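You operate a simulated robot arm through the tools that you are given. There is no shell and no other tool. Be economical: measure what you need, move in short steps, check, and stop when the job is done.

Carry out the task below with a simulated robot arm. There is one attempt and no reset: what you move stays moved.

JOB
Set both collars of the shaft fixture to the NARROW marks.
Fine: loosen each thumb screw, slide the collar, tighten the screw again.
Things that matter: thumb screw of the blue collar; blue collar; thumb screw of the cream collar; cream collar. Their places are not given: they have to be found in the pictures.

The check looks at the end state, three seconds after you hand in, the way a careful person would. Anything else that was tipped, shoved, dropped, spilled or broken makes it a failure.

ROBOT AND FRAMES
A 6-joint arm with a two-finger parallel gripper, fixed in place. Base frame: the origin is at the foot of the arm, x ahead of it, y to its left, z up. Lengths are in m, angles in degrees, forces in N, time in s.
Its first joint turns from -66.0 to 66.0 degrees. Payload 2.9 kg.
Tool frame: the origin (TCP) lies between the finger pads and is the grasp point; the fingertips stand 0.03 m ahead of it; z points along the fingers, y is the line along which they close. The gripper opens to 0.11 m. The fingers are 0.02 m wide and 0.01 m thick; the gripper's body (0.048 by 0.112 m) begins 0.055 m behind the TCP.
Orientation is that of the tool frame in the base frame, as a unit quaternion [w, x, y, z]. With the fingers straight down and closing along the base's y, the tool's x points along the base's -x, its y along +y and its z along -z.

CONTROLS
- The arm moves only by the tool step_arm. Its argument "targets" is a list of rows, each a list of 3 entries, a list of its own where there are three numbers: the closure, from 0 (fully open) to 1 (shut), then the shift along the tool's x, y, z in m, then the turn, a rotation vector about the tool's x, y, z in degrees. In form: [[fingers, [dx, dy, dz], [ax, ay, az]], ...]. A call has 1 to 10 rows; each row shifts and turns the commanded pose from where the row before left it, along the tool's axes as they then stand. A row lasts 0.2 s, in which the tool goes at most 0.05 m and 8.6 degrees; a call with a longer step from one row to the next is refused whole, and so is a gripper value outside its range. A pose out of reach is approached as far as the arm can. The call stops where the force on the tool passes 40 N (or 10 N more than at its start, if that is more) or the arm is blocked; 0.2 s more then pass. The fingers move at their own pace (about 0.108 m/s each) and stop on an object; they squeeze with about 37 N. The grip force told is the motor's: it shows also when the fingers shut on nothing. Time passes only in rows, and 0.2 s behind the last, so rows that do not move let the fingers close. It gives the time, the measured TCP pose, the force on the tool (base axes), the opening and the grip force at its end, in the units of the frame above (readings bear some noise).
- Cameras (640 x 400 px; columns grow to the right, rows downward): "scene" is fixed at [0.0962, 0.4418, 1.3986]; the picture's right is [-0.64, -0.77, 0.00], its down [-0.39, 0.33, -0.86] and it looks along [0.66, -0.55, -0.51] (base axes); focal length 315 px, centre (320, 200). "wrist" rides on the gripper at [-0.036, 0, -0.057] in the tool frame; the picture's right is [0.00, -1.00, 0.00], its down [0.97, 0.00, -0.24] and it looks along [0.24, 0.00, 0.97] (tool axes); focal length 218 px, centre (320, 200).
- camera(camera): a new picture of that camera. No time passes.
- pixel_to_xyz(camera, pixels): for up to 12 pixels [column, row] of the newest picture of that camera ("zoom" is the newest enlarged one), the place [x, y, z] in the base frame of the surface seen there, good to about 0.003 m, but the place of the scene camera against the robot may be out by one fixed shift of up to 0.012 m in any direction. No time passes.
- inspect(camera, box): a new picture of the part [left, top, right, bottom] of that camera's present view, enlarged. No time passes.
- finish_job(): hands the job in; it is judged then, once.

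Keep the steps short. Do not move on a guess: measure, check each grasp and each placing, and mend mistakes. In all there are 80 turns and 38 pictures (those below and enlarged ones count). Leave the gripper open and the arm clear of the work at the hand-in unless told otherwise, and finish with a single line.

The tools are called as name(argument=value, ...) on one line, values as JSON. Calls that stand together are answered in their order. step_arm: Moves the arm, as the interface text tells. Its arguments: {"type":"object","properties":{"targets":{"type":"array","items":{"type":"array"}}},"required":["targets"]} The other tools are called the same way: camera (camera) takes a picture; pixel_to_xyz (camera, pixels) gives the place of the surface under pixels of a picture; inspect (camera, box) takes an enlarged picture of a part of a camera's view; finish_job () hands the job in.

At the start:

```text
time_s: 0.0
tcp_pos: [0.4661, -0.0629, 1.1946]
orientation: [0.0, 0.0, 1.0, 0.0]
contact_force: [-1.1, 0.3, 0.5]
finger_gap: 0.1099
finger_force: 0.0
```

scene: 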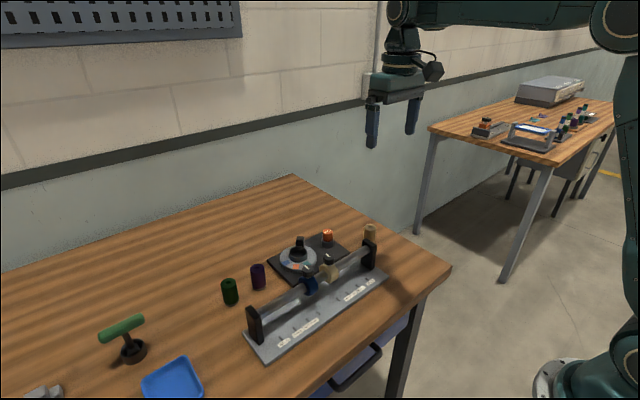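
wrist: 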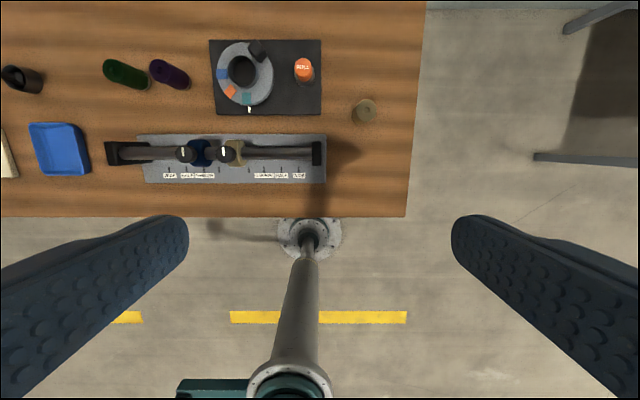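

I see the fixture with a blue and a cream collar near the middle of the shaft. I'll enlarge both views to read the labels.

inspect(camera="wrist", box=[100, 120, 340, 220])

inspect(camera="scene", box=[230, 215, 400, 370])

```text
2.67 times, centred on (220, 170) of wrist
```

zoom: 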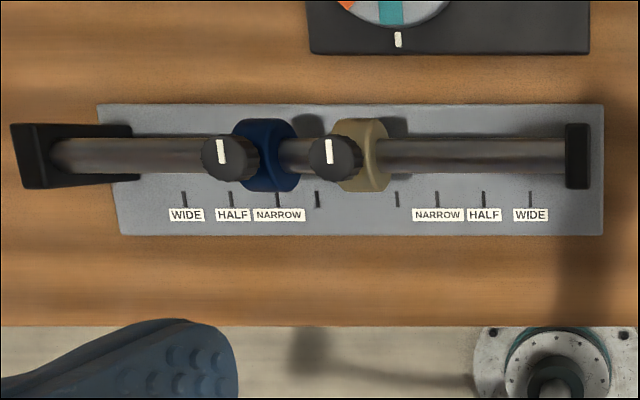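

```text
2.58 times, centred on (315, 292) of scene
```

zoom: 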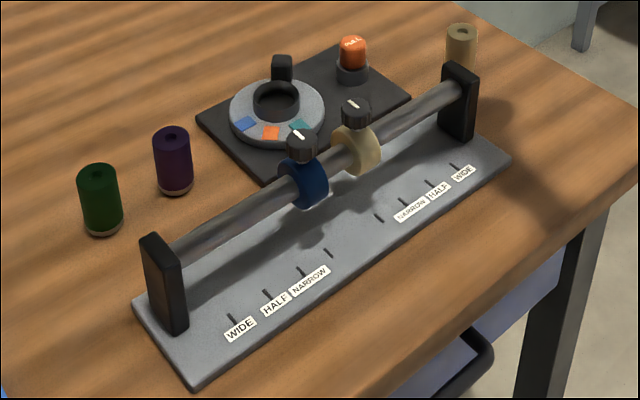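

Both NARROW ticks are readable, at about (204,169) for blue and (264,169) for cream in the wrist picture. I'll measure the ticks, knobs, collars and shaft.

pixel_to_xyz(camera="wrist", pixels=[[204.2, 169.5], [263.9, 169.5], [218.9, 169.5], [248.9, 169.5], [183.2, 151], [223.4, 151], [203, 153], [239, 153], [280, 152.5], [135, 152], [318, 153], [186.6, 169.5]])

pixel_to_xyz(camera="zoom", pixels=[[298, 135], [353, 104], [310, 185], [365, 150], [301, 272], [403, 203], [420, 107], [220, 222], [160, 240], [460, 70], [303, 155], [353, 40]])

```text
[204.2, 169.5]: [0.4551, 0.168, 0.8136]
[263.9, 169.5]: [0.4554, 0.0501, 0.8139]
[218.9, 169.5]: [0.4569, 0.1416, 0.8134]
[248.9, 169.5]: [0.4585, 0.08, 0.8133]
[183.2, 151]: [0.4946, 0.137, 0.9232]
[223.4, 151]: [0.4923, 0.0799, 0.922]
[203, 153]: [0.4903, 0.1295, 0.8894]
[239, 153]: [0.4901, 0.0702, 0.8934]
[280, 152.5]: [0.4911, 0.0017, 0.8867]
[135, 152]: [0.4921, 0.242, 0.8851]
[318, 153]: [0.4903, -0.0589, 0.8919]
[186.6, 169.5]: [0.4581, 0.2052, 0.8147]
```

```text
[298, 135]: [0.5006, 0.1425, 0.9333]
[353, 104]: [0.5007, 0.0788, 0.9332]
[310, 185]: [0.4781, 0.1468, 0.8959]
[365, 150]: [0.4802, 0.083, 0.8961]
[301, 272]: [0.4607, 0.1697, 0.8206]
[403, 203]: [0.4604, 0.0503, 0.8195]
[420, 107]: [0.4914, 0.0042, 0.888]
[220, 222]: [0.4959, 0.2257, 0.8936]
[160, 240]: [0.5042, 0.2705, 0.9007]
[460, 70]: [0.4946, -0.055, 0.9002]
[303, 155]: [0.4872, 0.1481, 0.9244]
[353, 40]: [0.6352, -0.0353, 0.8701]
```

Marks: blue NARROW is at y≈0.168 and cream NARROW at y≈0.050. The knobs are at y≈0.139 and 0.079. I'll move to between them and lower for a more exact look.

step_arm(targets=[[0, [-0.006, 0.04, 0.03], [0, 0, 0]], [0, [-0.006, 0.04, 0.03], [0, 0, 0]], [0, [-0.006, 0.04, 0.03], [0, 0, 0]], [0, [-0.006, 0.04, 0.03], [0, 0, 0]], [0, [0, 0.012, 0.04], [0, 0, 0]], [0, [0, 0, 0], [0, 0, 0]]])

camera(camera="wrist")

```text
refused: row 1 steps farther than a row can; nothing moved
```

```text
33 pictures are left
```

wrist: 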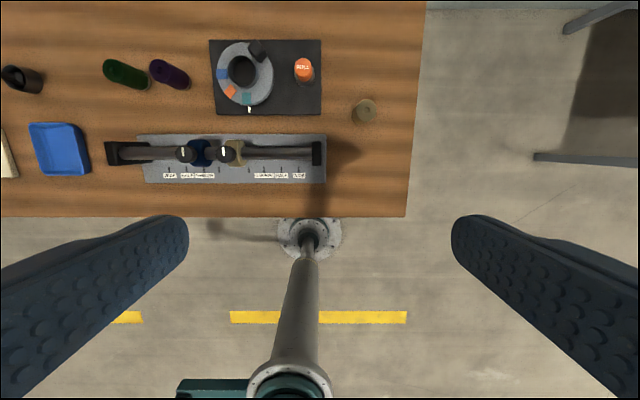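

The first row was just over the 0.05 m limit, so I'll repeat the move with smaller rows.

step_arm(targets=[[0, [-0.006, 0.035, 0.025], [0, 0, 0]], [0, [-0.006, 0.035, 0.025], [0, 0, 0]], [0, [-0.006, 0.035, 0.025], [0, 0, 0]], [0, [-0.006, 0.035, 0.025], [0, 0, 0]], [0, [0, 0.03, 0.035], [0, 0, 0]], [0, [0, 0, 0.02], [0, 0, 0]], [0, [0, 0, 0], [0, 0, 0]]])

camera(camera="wrist")

```text
time_s: 1.6
tcp_pos: [0.492, 0.1066, 1.0385]
orientation: [0.0, 0.001, 1.0, 0.001]
contact_force: [-0.2, -0.3, -0.2]
finger_gap: 0.1101
finger_force: 0.1
```

```text
32 pictures are left
```

wrist: 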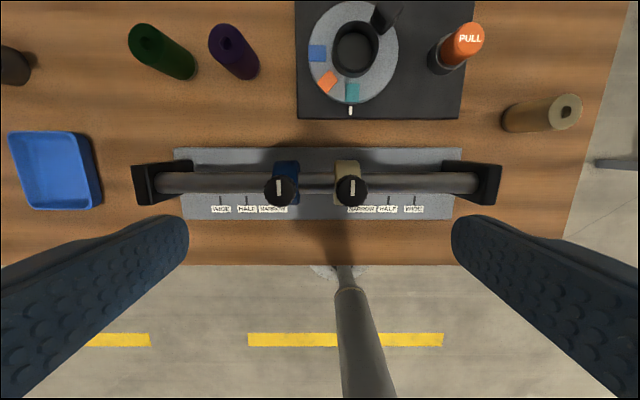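

inspect(camera="wrist", box=[200, 140, 440, 230])

pixel_to_xyz(camera="wrist", pixels=[[279, 189], [351, 189], [286, 166], [347, 166], [271, 203], [363, 203], [230, 182], [420, 182], [145, 175], [490, 175], [250, 240]])

```text
2.67 times, centred on (320, 185) of wrist
```

zoom: 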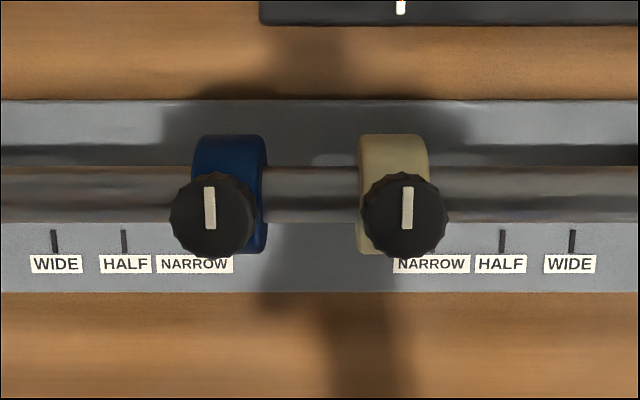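

```text
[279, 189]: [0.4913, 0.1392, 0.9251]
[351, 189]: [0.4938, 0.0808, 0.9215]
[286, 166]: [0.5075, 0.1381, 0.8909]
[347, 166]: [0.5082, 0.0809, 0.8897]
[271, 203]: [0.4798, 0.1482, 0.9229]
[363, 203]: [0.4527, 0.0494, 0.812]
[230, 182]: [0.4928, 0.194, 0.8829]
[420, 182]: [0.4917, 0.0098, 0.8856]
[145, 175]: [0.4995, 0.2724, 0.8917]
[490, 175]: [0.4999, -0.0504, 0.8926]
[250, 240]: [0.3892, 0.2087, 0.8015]
```

Collars are now on the unlabelled inner ticks (y≈0.140 and 0.0805). The tick geometry puts NARROW at y≈0.1696 for blue and 0.0504 for cream. The knobs are about 25 mm across, with tops at z≈0.925. I'll narrow the fingers and come down over the blue knob.

step_arm(targets=[[0.55, [0, 0.033, 0], [0, 0, 0]], [0.55, [0, 0, 0.03], [0, 0, 0]], [0.55, [0, 0, 0.03], [0, 0, 0]], [0.55, [0, 0, 0.025], [0, 0, 0]], [0.55, [0, 0, 0.0175], [0, 0, 0]], [0.55, [0, 0, 0], [0, 0, 0]]])

camera(camera="wrist")

inspect(camera="scene", box=[230, 215, 400, 370])

```text
time_s: 3.0
tcp_pos: [0.4905, 0.1384, 0.9374]
orientation: [0.0, 0.0, 1.0, 0.0]
contact_force: [-0.3, 0.0, 0.2]
finger_gap: 0.0493
finger_force: 0.0
```

```text
30 pictures are left
```

wrist: 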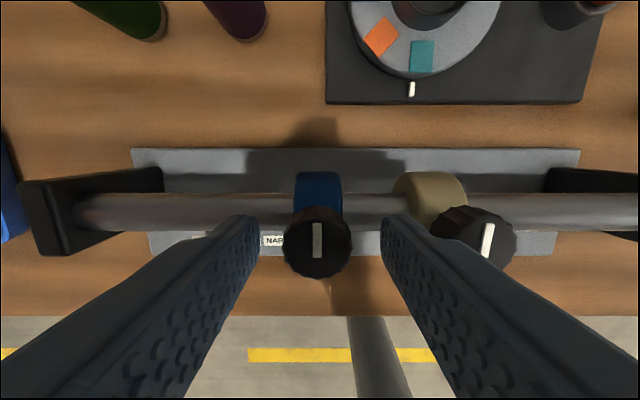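

```text
2.58 times, centred on (315, 292) of scene
```

zoom: 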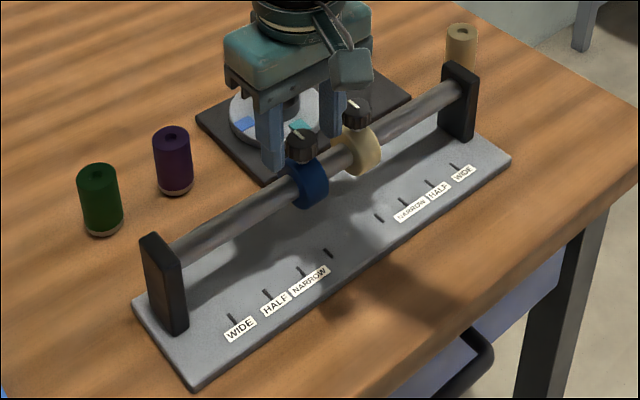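

The knob looks slightly ahead of the TCP (row ~240, where I'd expect ~253). I'll measure its position to correct x.

pixel_to_xyz(camera="wrist", pixels=[[317, 240], [317, 224], [317, 257], [317, 212], [317, 268], [290, 240], [346, 240], [486, 240], [317, 182], [200, 200]])

```text
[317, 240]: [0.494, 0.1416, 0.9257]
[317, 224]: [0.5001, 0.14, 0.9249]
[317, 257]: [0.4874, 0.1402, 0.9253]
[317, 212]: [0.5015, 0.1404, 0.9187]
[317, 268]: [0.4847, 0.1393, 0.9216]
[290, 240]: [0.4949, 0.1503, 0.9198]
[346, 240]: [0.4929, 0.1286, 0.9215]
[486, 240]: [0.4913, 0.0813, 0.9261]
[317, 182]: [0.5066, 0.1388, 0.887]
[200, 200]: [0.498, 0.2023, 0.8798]
```

The blue knob centre is (0.4938, 0.1398). I'll shift +3 mm in x and 1.3 mm in y, lower 2 mm, and close on it.

step_arm(targets=[[0.55, [-0.003, 0.0013, 0.002], [0, 0, 0]], [0.75, [0, 0, 0], [0, 0, 0]], [1, [0, 0, 0], [0, 0, 0]], [1, [0, 0, 0], [0, 0, 0]]])

```text
time_s: 4.0
tcp_pos: [0.4935, 0.1397, 0.9351]
orientation: [0.0, 0.0, 1.0, 0.0]
contact_force: [-0.7, -5.6, 1.2]
finger_gap: 0.0252
finger_force: 44.9
```

The knob is gripped (gap 25.2 mm). Now I'll turn it anticlockwise seen from above, which is negative about tool z, and look.

step_arm(targets=[[1, [0, 0, 0], [0, 0, -8]], [1, [0, 0, 0], [0, 0, -8]], [1, [0, 0, 0], [0, 0, -8]], [1, [0, 0, 0], [0, 0, -8]], [1, [0, 0, 0], [0, 0, -8]], [1, [0, 0, 0], [0, 0, -8]]])

camera(camera="wrist")

```text
time_s: 5.4
tcp_pos: [0.4932, 0.1425, 0.9344]
orientation: [-0.001, -0.409, 0.912, 0.0]
contact_force: [-8.1, 3.9, -0.3]
finger_gap: 0.0253
finger_force: 45.2
```

```text
28 pictures are left
```

wrist: 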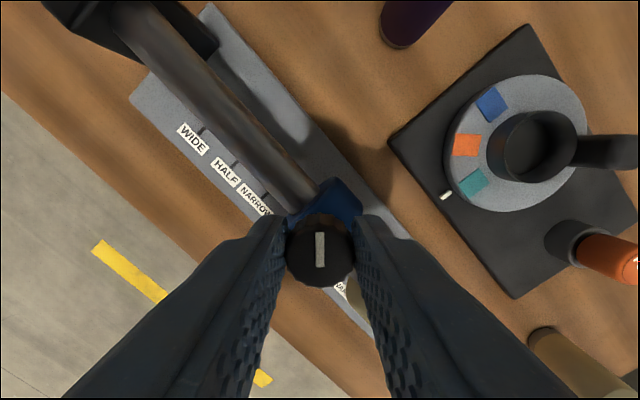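

The knob turned with the gripper by 48° (its line still points up in the picture). I'll keep turning.

step_arm(targets=[[1, [0, 0, 0], [0, 0, -8]], [1, [0, 0, 0], [0, 0, -8]], [1, [0, 0, 0], [0, 0, -8]], [1, [0, 0, 0], [0, 0, -8]], [1, [0, 0, 0], [0, 0, -8]], [1, [0, 0, 0], [0, 0, -8]]])

```text
time_s: 6.8
tcp_pos: [0.4896, 0.1431, 0.935]
orientation: [0.003, 0.745, -0.667, -0.004]
contact_force: [-29.8, 16.4, 5.1]
finger_gap: 0.0255
finger_force: 45.1
```

The sideways force has risen to about 30 N, so I'll look before doing more.

camera(camera="wrist")

inspect(camera="scene", box=[260, 225, 380, 305])

```text
27 pictures are left
```

wrist: 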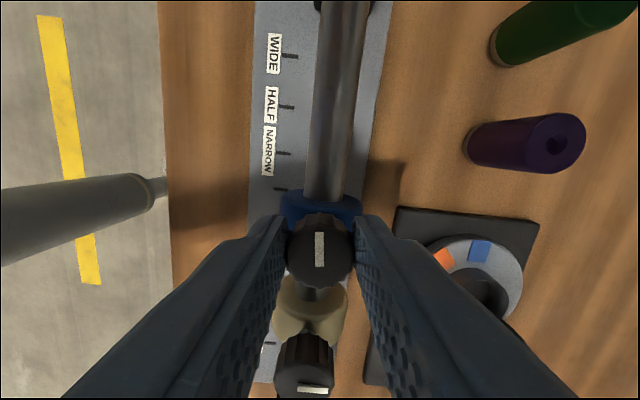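

```text
5.00 times, centred on (320, 265) of scene
```

zoom: 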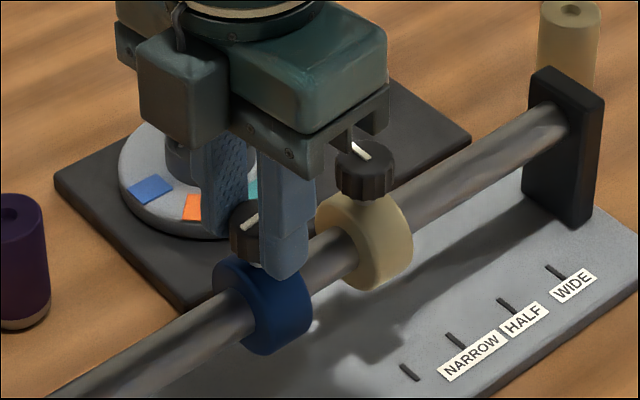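

The knob sits a few mm toward −x of where I commanded. I'll ease the command that way (tool +y is base −x here) to relieve the side load.

step_arm(targets=[[1, [-0.002, 0.003, 0], [0, 0, 0]], [1, [0, 0, 0], [0, 0, 0]]])

```text
time_s: 7.4
tcp_pos: [0.4909, 0.1432, 0.9343]
orientation: [0.0, 0.743, -0.669, 0.0]
contact_force: [-15.4, 7.3, -3.6]
finger_gap: 0.0252
finger_force: 44.9
```

The load has eased. Now I'll test whether the collar is loose with a small 6 mm pull toward +y (tool −x).

step_arm(targets=[[1, [-0.003, 0.0015, 0], [0, 0, 0]], [1, [-0.003, 0, 0], [0, 0, 0]], [1, [0, 0, 0], [0, 0, 0]]])

camera(camera="wrist")

```text
time_s: 8.2
tcp_pos: [0.4892, 0.1492, 0.9345]
orientation: [-0.001, 0.742, -0.671, 0.001]
contact_force: [10.2, -1.3, -15.6]
finger_gap: 0.0253
finger_force: 45.0
```

```text
25 pictures are left
```

wrist: 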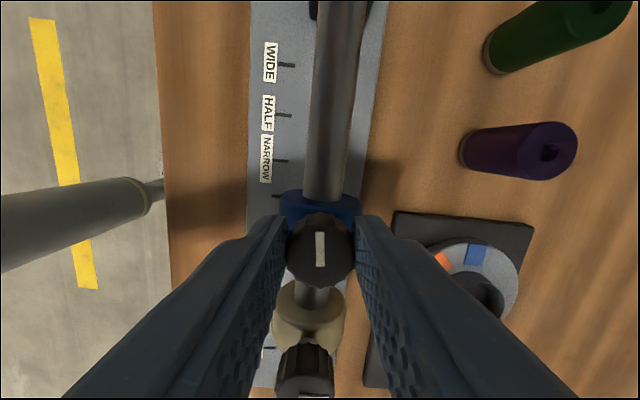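

The collar slides: force is low and it kept its place in the picture while the ticks shifted. I'll move it about 18 mm further, then measure it against the tick.

step_arm(targets=[[1, [-0.005, -0.001, -0.001], [0, 0, 0]], [1, [-0.005, 0, 0], [0, 0, 0]], [1, [-0.005, 0, 0], [0, 0, 0]], [1, [-0.003, 0, 0], [0, 0, 0]], [1, [0, 0, 0], [0, 0, 0]]])

inspect(camera="wrist", box=[220, 100, 420, 300])

inspect(camera="scene", box=[250, 235, 370, 340])

```text
time_s: 9.1
tcp_pos: [0.4897, 0.1644, 0.9353]
orientation: [-0.003, 0.742, -0.67, 0.002]
contact_force: [5.9, 0.6, -7.8]
finger_gap: 0.0255
finger_force: 45.2
stopped in row 4: the force on the tool passed its limit (the readings are from after the stop); the commanded pose is now the measured one
```

```text
2.00 times, centred on (320, 200) of wrist
```

zoom: 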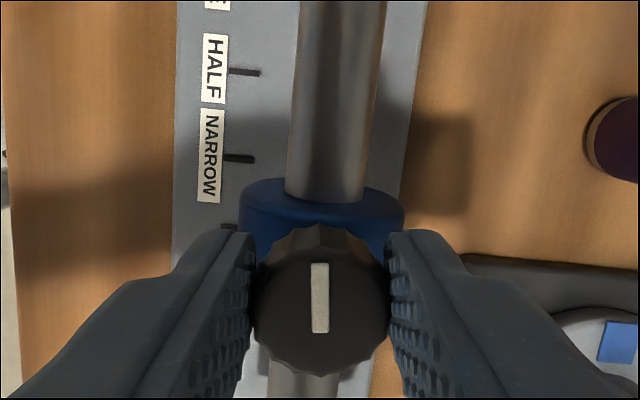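

```text
3.81 times, centred on (310, 288) of scene
```

zoom: 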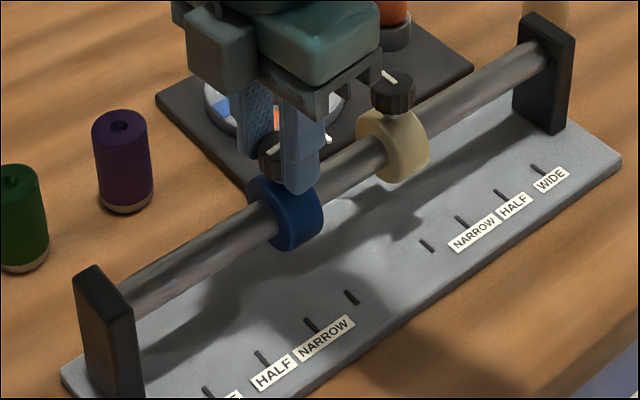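

The force limit tripped briefly, as the collar drags on the shaft. I'll measure the knob, collar and tick from this wrist picture.

camera(camera="wrist")

pixel_to_xyz(camera="wrist", pixels=[[320, 232], [320, 265], [320, 248], [339, 178.5], [338, 197], [323, 218], [320, 275], [338, 202], [338, 206], [320, 295]])

```text
22 pictures are left
```

wrist: 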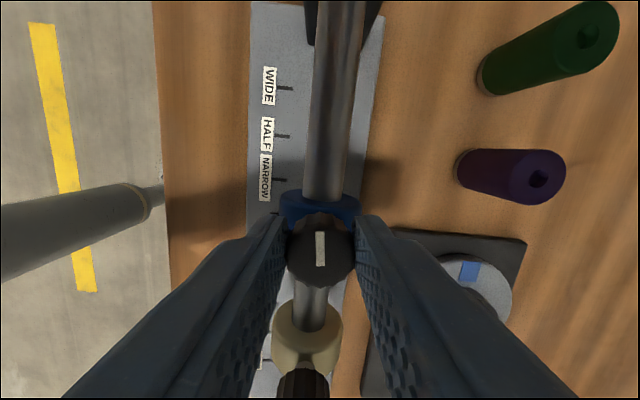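

```text
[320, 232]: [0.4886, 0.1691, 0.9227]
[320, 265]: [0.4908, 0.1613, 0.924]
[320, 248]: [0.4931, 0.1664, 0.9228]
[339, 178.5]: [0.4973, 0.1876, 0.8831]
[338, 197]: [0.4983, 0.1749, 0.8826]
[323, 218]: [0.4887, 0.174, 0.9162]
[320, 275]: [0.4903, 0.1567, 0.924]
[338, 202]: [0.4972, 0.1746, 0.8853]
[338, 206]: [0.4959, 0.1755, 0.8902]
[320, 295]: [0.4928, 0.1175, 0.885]
```

Knob and collar centre is at y≈0.166 and the tick at 0.1696. I'll move about 3.6 mm further and re-check.

step_arm(targets=[[1, [-0.002, 0, 0], [0, 0, 0]], [1, [-0.0016, 0, 0], [0, 0, 0]], [1, [0, 0, 0], [0, 0, 0]], [1, [0, 0, 0], [0, 0, 0]]])

inspect(camera="wrist", box=[220, 100, 420, 300])

pixel_to_xyz(camera="wrist", pixels=[[320, 248], [338, 197], [338, 202], [278, 188], [283, 188], [278, 139]])

```text
time_s: 10.1
tcp_pos: [0.4897, 0.1673, 0.9352]
orientation: [-0.002, 0.743, -0.67, 0.002]
contact_force: [17.4, -0.4, -20.0]
finger_gap: 0.0255
finger_force: 45.1
```

```text
2.00 times, centred on (320, 200) of wrist
```

zoom: 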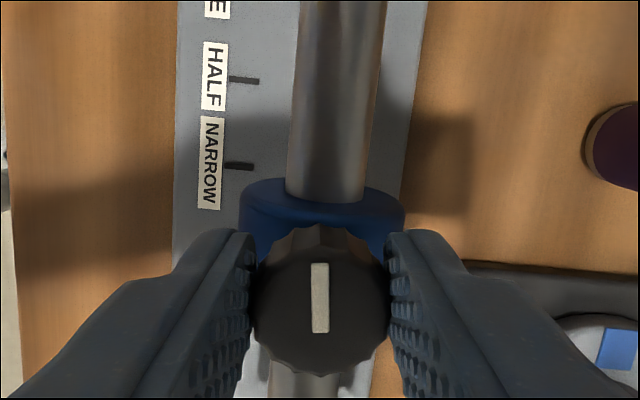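

```text
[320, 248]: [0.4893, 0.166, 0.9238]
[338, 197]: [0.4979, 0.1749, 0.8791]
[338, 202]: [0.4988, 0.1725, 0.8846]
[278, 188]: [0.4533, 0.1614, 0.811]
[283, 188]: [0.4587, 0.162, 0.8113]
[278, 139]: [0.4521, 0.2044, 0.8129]
```

The wrist view along the shaft is ambiguous to a few mm. I'll cross-check with the scene camera, measuring the collar and ticks in the same picture.

camera(camera="scene")

inspect(camera="scene", box=[270, 260, 350, 310])

```text
20 pictures are left
```

scene: 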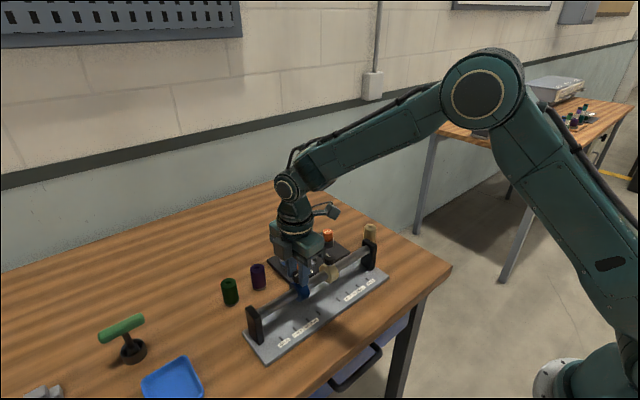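

```text
8.00 times, centred on (310, 285) of scene
```

zoom: 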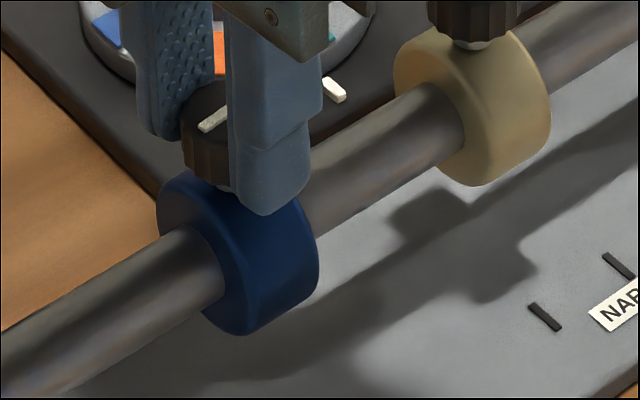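

I'll compare equivalent points on the two collars' rims here (cream is known to be at y≈0.0805), along with the ticks.

pixel_to_xyz(camera="zoom", pixels=[[230, 270], [314, 262], [462, 120], [546, 112], [272, 266], [504, 116], [545, 317], [618, 266], [210, 235], [443, 85], [232, 322], [470, 178]])

pixel_to_xyz(camera="scene", pixels=[[310, 320], [318, 313], [353, 293], [304, 265], [300, 301], [303, 296]])

```text
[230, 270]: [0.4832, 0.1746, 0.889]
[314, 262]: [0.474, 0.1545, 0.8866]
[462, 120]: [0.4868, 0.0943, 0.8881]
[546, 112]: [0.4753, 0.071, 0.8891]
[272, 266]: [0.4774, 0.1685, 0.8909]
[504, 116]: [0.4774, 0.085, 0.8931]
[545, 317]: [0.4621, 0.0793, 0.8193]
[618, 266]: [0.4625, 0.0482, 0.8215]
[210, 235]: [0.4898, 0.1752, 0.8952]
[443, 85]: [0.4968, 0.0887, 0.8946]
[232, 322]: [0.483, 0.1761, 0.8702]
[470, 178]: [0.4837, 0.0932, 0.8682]
```

```text
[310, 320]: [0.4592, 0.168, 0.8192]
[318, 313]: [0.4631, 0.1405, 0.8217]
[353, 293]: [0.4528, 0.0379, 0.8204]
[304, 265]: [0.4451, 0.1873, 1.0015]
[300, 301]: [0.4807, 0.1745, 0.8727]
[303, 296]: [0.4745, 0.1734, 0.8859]
```

The cross-check suggests the blue collar is still about 4–6 mm short. I'll release it, rise, turn back to zero yaw and measure from straight above.

step_arm(targets=[[0.55, [0, 0, 0], [0, 0, 0]], [0.55, [0, 0, 0], [0, 0, 0]], [0.55, [0, 0, -0.04], [0, 0, 0]], [0.55, [0, 0, -0.04], [0, 0, 0]], [0.55, [0, 0, -0.03], [0, 0, 8.5]], [0.55, [0, 0, 0], [0, 0, 8.5]], [0.55, [0, 0, 0], [0, 0, 8.5]], [0.55, [0, 0, 0], [0, 0, 8.5]], [0.55, [0, 0, 0], [0, 0, 8.5]], [0.55, [0, 0, 0], [0, 0, 8.5]]])

step_arm(targets=[[0.55, [0, 0, 0], [0, 0, 8.5]], [0.55, [0, 0, 0], [0, 0, 8.5]], [0.55, [0, 0, 0], [0, 0, 8.5]], [0.55, [0, 0, 0], [0, 0, 8.5]], [0.55, [0, 0, 0], [0, 0, 8.5]], [0.55, [0, 0, 0], [0, 0, 2.5]], [0.55, [0, 0, 0], [0, 0, 0]]])

camera(camera="wrist")

inspect(camera="wrist", box=[240, 140, 440, 240])

```text
time_s: 12.3
tcp_pos: [0.4886, 0.1678, 1.0454]
orientation: [0.001, -0.381, 0.924, 0.0]
contact_force: [0.4, 0.4, 0.3]
finger_gap: 0.0494
finger_force: 0.1
```

```text
time_s: 13.9
tcp_pos: [0.4876, 0.1668, 1.0446]
orientation: [0.003, 0.001, 1.0, 0.0]
contact_force: [-0.2, 0.5, 0.1]
finger_gap: 0.0495
finger_force: 0.0
```

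```text
18 pictures are left
```

wrist: 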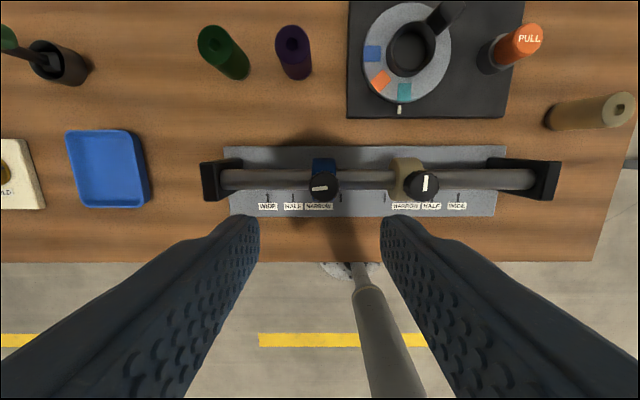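

```text
3.20 times, centred on (340, 190) of wrist
```

zoom: 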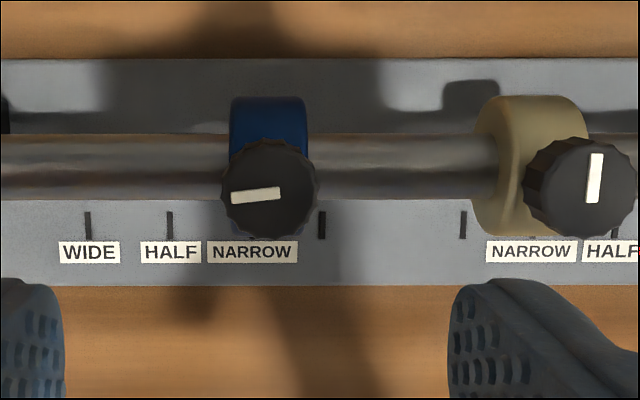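

From straight above, the blue knob is at y≈0.1637 in this frame and the NARROW tick at +2.1 mm against the knob's −3.1 mm. It needs about 5.3 mm more. I'll descend onto the knob at zero yaw and grip.

step_arm(targets=[[0.55, [-0.003, -0.003, 0.03], [0, 0, 0]], [0.55, [0, 0, 0.03], [0, 0, 0]], [0.55, [0, 0, 0.03], [0, 0, 0]], [0.55, [0, 0, 0.0186], [0, 0, 0]], [0.55, [0, 0, 0], [0, 0, 0]]])

step_arm(targets=[[0.75, [0, 0, 0], [0, 0, 0]], [1, [0, 0, 0], [0, 0, 0]], [1, [0, 0, 0], [0, 0, 0]]])

```text
time_s: 15.1
tcp_pos: [0.4915, 0.1662, 0.9374]
orientation: [0.003, 0.001, 1.0, 0.001]
contact_force: [-0.1, -0.3, 0.8]
finger_gap: 0.0496
finger_force: 0.0
```

```text
time_s: 15.9
tcp_pos: [0.4907, 0.1659, 0.9373]
orientation: [0.002, 0.001, 1.0, 0.001]
contact_force: [0.0, 0.3, -1.6]
finger_gap: 0.0253
finger_force: 45.3
```

The knob is gripped with negligible side load. I'll slide it +5.2 mm in y.

step_arm(targets=[[1, [0, 0.002, 0], [0, 0, 0]], [1, [0, 0.002, 0], [0, 0, 0]], [1, [0, 0.0012, 0], [0, 0, 0]], [1, [0, 0, 0], [0, 0, 0]]])

inspect(camera="wrist", box=[200, 140, 440, 290])

```text
time_s: 16.9
tcp_pos: [0.4917, 0.1699, 0.9376]
orientation: [0.002, 0.0, 1.0, 0.0]
contact_force: [-1.1, -1.6, -9.6]
finger_gap: 0.0252
finger_force: 45.4
```

```text
2.67 times, centred on (320, 215) of wrist
```

zoom: 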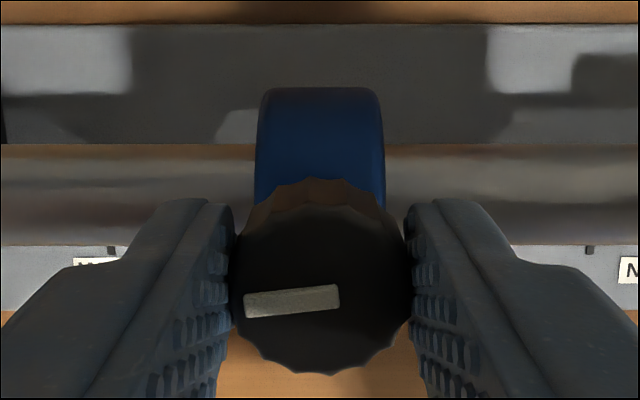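

In this view, WIDE (u=112) and the cream side's inner tick (u=589) bracket the collar (u=320). That gives a collar centre of y≈0.170, on NARROW. I'll tighten clockwise.

step_arm(targets=[[1, [0, 0, 0], [0, 0, 8]], [1, [0, 0, 0], [0, 0, 8]], [1, [0, 0, 0], [0, 0, 8]], [1, [0, 0, 0], [0, 0, 8]], [1, [0, 0, 0], [0, 0, 8]], [1, [0, 0, 0], [0, 0, 8]]])

step_arm(targets=[[1, [0, 0, 0], [0, 0, 8]], [1, [0, 0, 0], [0, 0, 8]], [1, [0, 0, 0], [0, 0, 8]], [1, [0, 0, 0], [0, 0, 8]], [1, [0, 0, 0], [0, 0, 8]]])

camera(camera="wrist")

```text
time_s: 18.3
tcp_pos: [0.491, 0.1695, 0.9371]
orientation: [0.0, 0.409, 0.913, 0.001]
contact_force: [-0.7, 0.1, -13.5]
finger_gap: 0.0255
finger_force: 44.5
```

```text
time_s: 19.5
tcp_pos: [0.4896, 0.1703, 0.938]
orientation: [0.001, 0.696, 0.718, 0.001]
contact_force: [-15.8, -2.6, -1.2]
finger_gap: 0.0254
finger_force: 44.9
```

```text
15 pictures are left
```

wrist: 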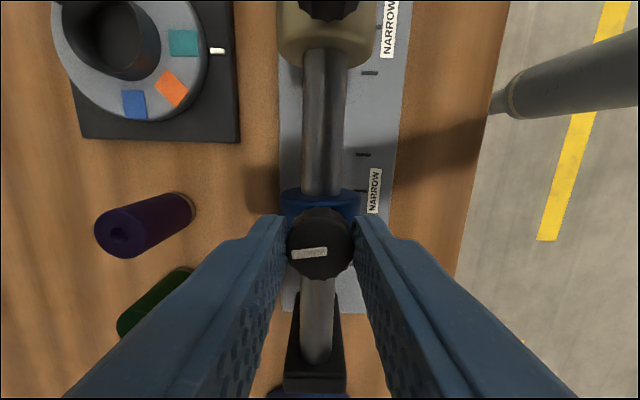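

I've turned back 88° and the line is almost where it started. I'll go a little further until it's firm.

step_arm(targets=[[1, [0, 0, 0], [0, 0, 5]], [1, [0, 0, 0], [0, 0, 5]], [1, [0, 0, 0], [0, 0, 5]], [1, [0, 0, 0], [0, 0, 0]]])

inspect(camera="wrist", box=[240, 140, 440, 290])

```text
time_s: 20.5
tcp_pos: [0.4902, 0.1696, 0.9374]
orientation: [0.0, 0.783, 0.622, 0.0]
contact_force: [-17.6, -2.0, -1.1]
finger_gap: 0.0257
finger_force: 44.7
```

```text
2.67 times, centred on (340, 215) of wrist
```

zoom: 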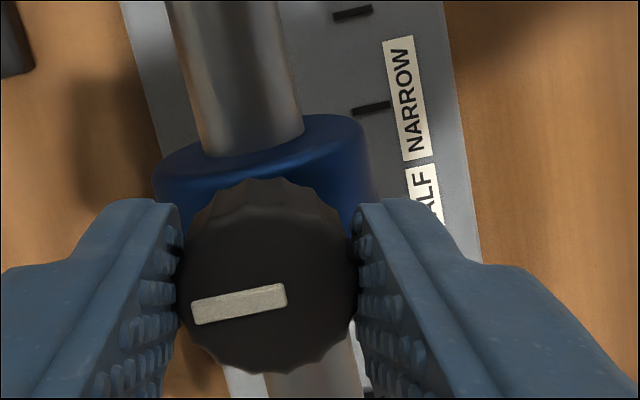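

The line has slipped a few degrees against the fingers, so it's becoming firm. I'll try 12° more to confirm.

step_arm(targets=[[1, [0, 0, 0], [0, 0, 6]], [1, [0, 0, 0], [0, 0, 6]], [1, [0, 0, 0], [0, 0, 0]]])

inspect(camera="wrist", box=[240, 140, 440, 290])

```text
time_s: 21.3
tcp_pos: [0.4902, 0.1716, 0.9371]
orientation: [0.001, 0.843, 0.537, 0.0]
contact_force: [-23.2, 4.1, 3.7]
finger_gap: 0.0252
finger_force: 45.2
```

```text
2.67 times, centred on (340, 215) of wrist
```

zoom: 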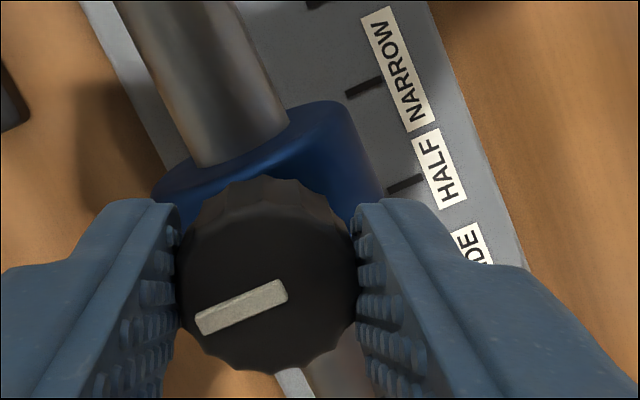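

The knob is now at its stop, since the fingers slipped 8 of the 12°, so blue is tight. I'll release, rise, unwind to +90° yaw and move over the cream knob. Gripping there lets me finish loosening at zero yaw.

step_arm(targets=[[0.55, [0, 0, 0], [0, 0, 0]], [0.55, [0, 0, 0], [0, 0, 0]], [0.55, [0, 0, -0.04], [0, 0, 0]], [0.55, [0, 0, -0.04], [0, 0, 0]], [0.55, [0, 0, -0.02], [0, 0, -8.5]], [0.55, [0, 0, 0], [0, 0, -8.5]], [0.55, [0, 0, 0], [0, 0, -8]], [0.55, [-0.045, 0, 0], [0, 0, 0]], [0.55, [-0.045, 0, 0], [0, 0, 0]], [0.55, [0, 0, 0], [0, 0, 0]]])

camera(camera="wrist")

```text
time_s: 23.5
tcp_pos: [0.4922, 0.0782, 1.0362]
orientation: [0.001, 0.707, 0.707, 0.003]
contact_force: [-0.1, 0.2, -0.4]
finger_gap: 0.0495
finger_force: 0.1
```

```text
12 pictures are left
```

wrist: 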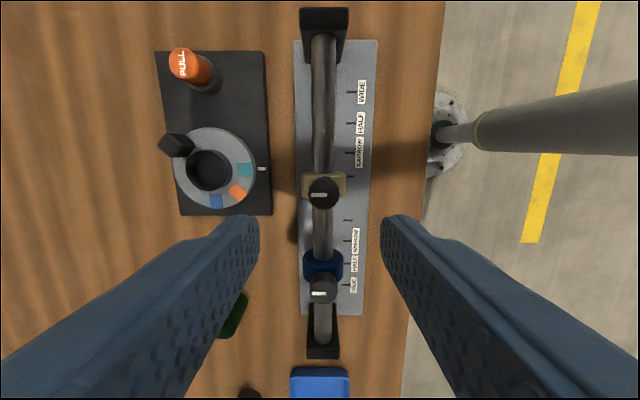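

The cream knob is at (323,194), within 1–2 mm of the TCP axis. I'll descend and grip.

step_arm(targets=[[0.55, [0.001, -0.0015, 0.03], [0, 0, 0]], [0.55, [0, 0, 0.03], [0, 0, 0]], [0.55, [0, 0, 0.025], [0, 0, 0]], [0.55, [0, 0, 0.015], [0, 0, 0]], [0.55, [0, 0, 0], [0, 0, 0]], [0.75, [0, 0, 0], [0, 0, 0]], [1, [0, 0, 0], [0, 0, 0]], [1, [0, 0, 0], [0, 0, 0]]])

```text
time_s: 25.3
tcp_pos: [0.4902, 0.08, 0.9382]
orientation: [0.001, 0.707, 0.707, 0.002]
contact_force: [-4.2, 1.1, -1.1]
finger_gap: 0.0253
finger_force: 44.9
```

The cream knob is gripped at (0.490, 0.080). I'll loosen it anticlockwise back to zero yaw.

step_arm(targets=[[1, [0, 0, 0], [0, 0, -8]], [1, [0, 0, 0], [0, 0, -8]], [1, [0, 0, 0], [0, 0, -8]], [1, [0, 0, 0], [0, 0, -8]], [1, [0, 0, 0], [0, 0, -8]], [1, [0, 0, 0], [0, 0, -8]]])

step_arm(targets=[[1, [0, 0, 0], [0, 0, -8]], [1, [0, 0, 0], [0, 0, -8]], [1, [0, 0, 0], [0, 0, -8]], [1, [0, 0, 0], [0, 0, -8]], [1, [0, 0, 0], [0, 0, -8]], [1, [0, 0, 0], [0, 0, -2]], [1, [0, 0, 0], [0, 0, 0]]])

inspect(camera="wrist", box=[200, 140, 440, 290])

```text
time_s: 26.7
tcp_pos: [0.4896, 0.0811, 0.9369]
orientation: [0.003, 0.359, 0.933, 0.001]
contact_force: [1.6, -11.5, 0.6]
finger_gap: 0.0253
finger_force: 44.8
```

```text
time_s: 28.3
tcp_pos: [0.4895, 0.0801, 0.9375]
orientation: [0.003, 0.002, 1.0, 0.0]
contact_force: [-4.1, -16.7, 9.1]
finger_gap: 0.0253
finger_force: 44.9
```

```text
2.67 times, centred on (320, 215) of wrist
```

zoom: 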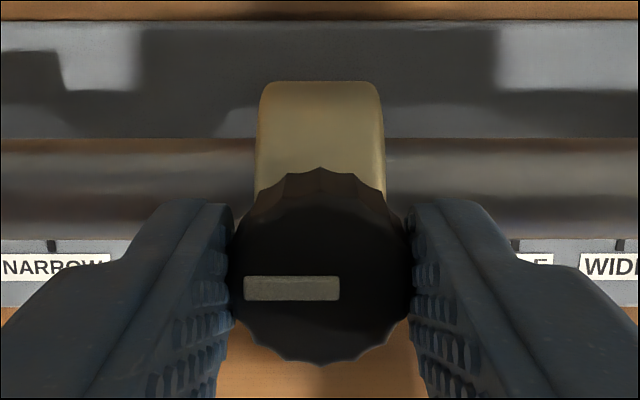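

The line has turned 90° and the ticks put the collar at y≈0.080. I'll slide it −y toward 0.050 in small steps.

step_arm(targets=[[1, [0, -0.003, 0], [0, 0, 0]], [1, [0, -0.003, 0], [0, 0, 0]], [1, [0, -0.003, 0], [0, 0, 0]], [1, [0, -0.003, 0], [0, 0, 0]], [1, [0, -0.003, 0], [0, 0, 0]], [1, [0, -0.003, 0], [0, 0, 0]], [1, [0, -0.003, 0], [0, 0, 0]], [1, [0, -0.003, 0], [0, 0, 0]], [1, [0, -0.003, 0], [0, 0, 0]], [1, [0, 0, 0], [0, 0, 0]]])

```text
time_s: 30.5
tcp_pos: [0.4898, 0.0544, 0.9369]
orientation: [0.002, 0.001, 1.0, 0.001]
contact_force: [-4.3, 0.4, 4.0]
finger_gap: 0.0252
finger_force: 45.1
```

It slid freely to y≈0.0544. I'll go 3.5 mm more and check against the ticks.

step_arm(targets=[[1, [0, -0.002, 0], [0, 0, 0]], [1, [0, -0.0015, 0], [0, 0, 0]], [1, [0, 0, 0], [0, 0, 0]], [1, [0, 0, 0], [0, 0, 0]]])

inspect(camera="wrist", box=[200, 140, 440, 290])

```text
time_s: 31.5
tcp_pos: [0.4887, 0.0514, 0.9372]
orientation: [0.003, 0.001, 1.0, 0.001]
contact_force: [-4.6, 0.0, 10.3]
finger_gap: 0.0254
finger_force: 45.2
```

```text
2.67 times, centred on (320, 215) of wrist
```

zoom: 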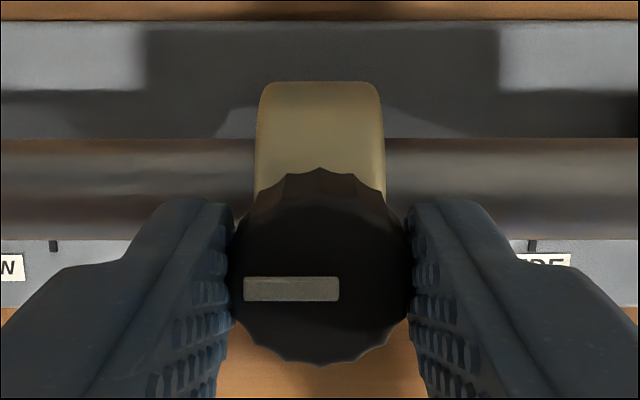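

The collar centre is at y≈0.0508 by the ticks, so I'll nudge −0.8 mm and then tighten clockwise.

step_arm(targets=[[1, [0, -0.0008, 0], [0, 0, 0]], [1, [0, 0, 0], [0, 0, 0]], [1, [0, 0, 0], [0, 0, 8]], [1, [0, 0, 0], [0, 0, 8]], [1, [0, 0, 0], [0, 0, 8]], [1, [0, 0, 0], [0, 0, 8]], [1, [0, 0, 0], [0, 0, 8]], [1, [0, 0, 0], [0, 0, 8]]])

step_arm(targets=[[1, [0, 0, 0], [0, 0, 8]], [1, [0, 0, 0], [0, 0, 8]], [1, [0, 0, 0], [0, 0, 8]], [1, [0, 0, 0], [0, 0, 8]], [1, [0, 0, 0], [0, 0, 8]], [1, [0, 0, 0], [0, 0, 6]], [1, [0, 0, 0], [0, 0, 6]], [1, [0, 0, 0], [0, 0, 6]], [1, [0, 0, 0], [0, 0, 6]], [1, [0, 0, 0], [0, 0, 0]]])

inspect(camera="wrist", box=[240, 140, 440, 290])

```text
time_s: 33.3
tcp_pos: [0.4889, 0.0506, 0.9387]
orientation: [0.002, 0.409, 0.913, 0.001]
contact_force: [-5.0, 0.2, 6.6]
finger_gap: 0.0256
finger_force: 45.2
```

```text
time_s: 35.5
tcp_pos: [0.49, 0.0499, 0.9365]
orientation: [0.001, 0.83, 0.557, 0.004]
contact_force: [2.9, -0.4, 7.8]
finger_gap: 0.0254
finger_force: 44.9
```

```text
2.67 times, centred on (340, 215) of wrist
```

zoom: 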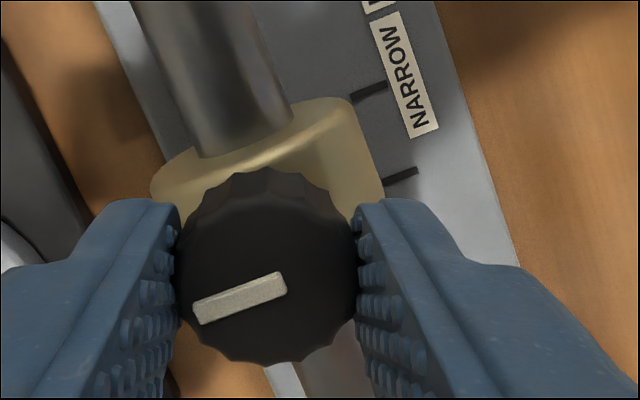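

The fingers slipped about 18° past the firm stop, so cream is tight. I'll release, rise, unwind to zero yaw and centre over the fixture for a final check.

step_arm(targets=[[0.55, [0, 0, 0], [0, 0, 0]], [0.55, [0, 0, 0], [0, 0, 0]], [0.55, [0, 0, -0.04], [0, 0, 0]], [0.55, [0, 0, -0.04], [0, 0, 0]], [0.55, [0, 0, -0.03], [0, 0, -8.5]], [0.55, [0, 0, 0], [0, 0, -8.5]], [0.55, [0, 0, 0], [0, 0, -8.5]], [0.55, [0, 0, 0], [0, 0, -8.5]], [0.55, [0, 0, 0], [0, 0, -8.5]], [0.55, [0, 0, 0], [0, 0, -8.5]]])

step_arm(targets=[[0.3, [0, 0, 0], [0, 0, -8.5]], [0, [0, 0, 0], [0, 0, -8.5]], [0, [0, 0, 0], [0, 0, -8.5]], [0, [0, 0, 0], [0, 0, -8.5]], [0, [0, 0, 0], [0, 0, -8.5]], [0, [0, 0, 0], [0, 0, -8.5]], [0, [0, 0, 0], [0, 0, -8.5]], [0, [0, 0.03, 0], [0, 0, -2]], [0, [0, 0.03, 0], [0, 0, 0]], [0, [0, 0, 0], [0, 0, 0]]])

inspect(camera="wrist", box=[200, 120, 440, 270])

```text
time_s: 37.7
tcp_pos: [0.4889, 0.0499, 1.0472]
orientation: [0.002, 0.506, 0.862, 0.003]
contact_force: [0.3, 0.3, -0.3]
finger_gap: 0.0494
finger_force: 0.0
```

```text
time_s: 39.9
tcp_pos: [0.4902, 0.1114, 1.0481]
orientation: [0.003, -0.005, 1.0, 0.001]
contact_force: [0.6, 0.2, 0.5]
finger_gap: 0.1097
finger_force: 0.0
```

```text
2.67 times, centred on (320, 195) of wrist
```

zoom: 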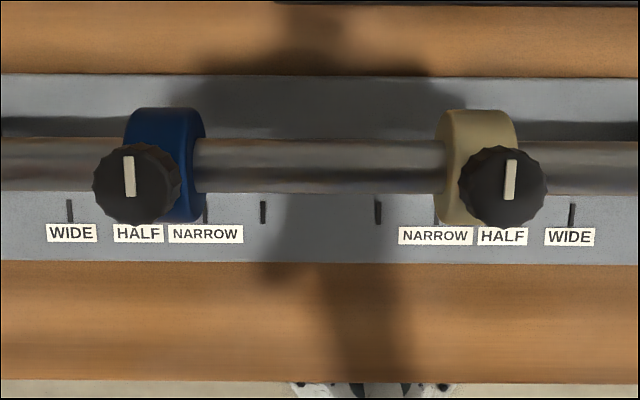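

Both lines are back at the tight position. The collars sit symmetrically at ±0.060 from the centre, in line with the NARROW ticks. I'll raise the arm clear and take a last scene look.

step_arm(targets=[[0, [0, 0, -0.045], [0, 0, 0]], [0, [0, 0, -0.045], [0, 0, 0]], [0, [0, 0, -0.045], [0, 0, 0]], [0, [0, 0, 0], [0, 0, 0]]])

inspect(camera="scene", box=[230, 215, 400, 370])

```text
time_s: 40.9
tcp_pos: [0.4905, 0.1099, 1.183]
orientation: [0.003, -0.005, 1.0, 0.001]
contact_force: [0.3, -0.8, -0.2]
finger_gap: 0.1102
finger_force: 0.2
```

```text
2.58 times, centred on (315, 292) of scene
```

zoom: 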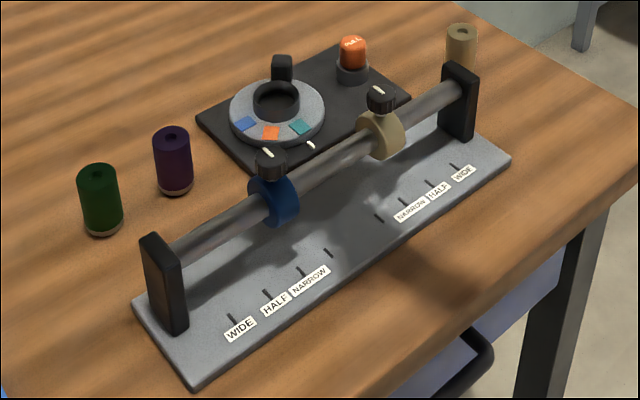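

Both collars are at NARROW, the screws are tight, nothing else has moved, and the gripper is open and clear. I'll hand in.

finish_job()

```text
The job is handed in.
```

Both collars are set to within about 1 mm of their NARROW marks with their thumb screws tightened, nothing else looks disturbed, and the job is handed in.
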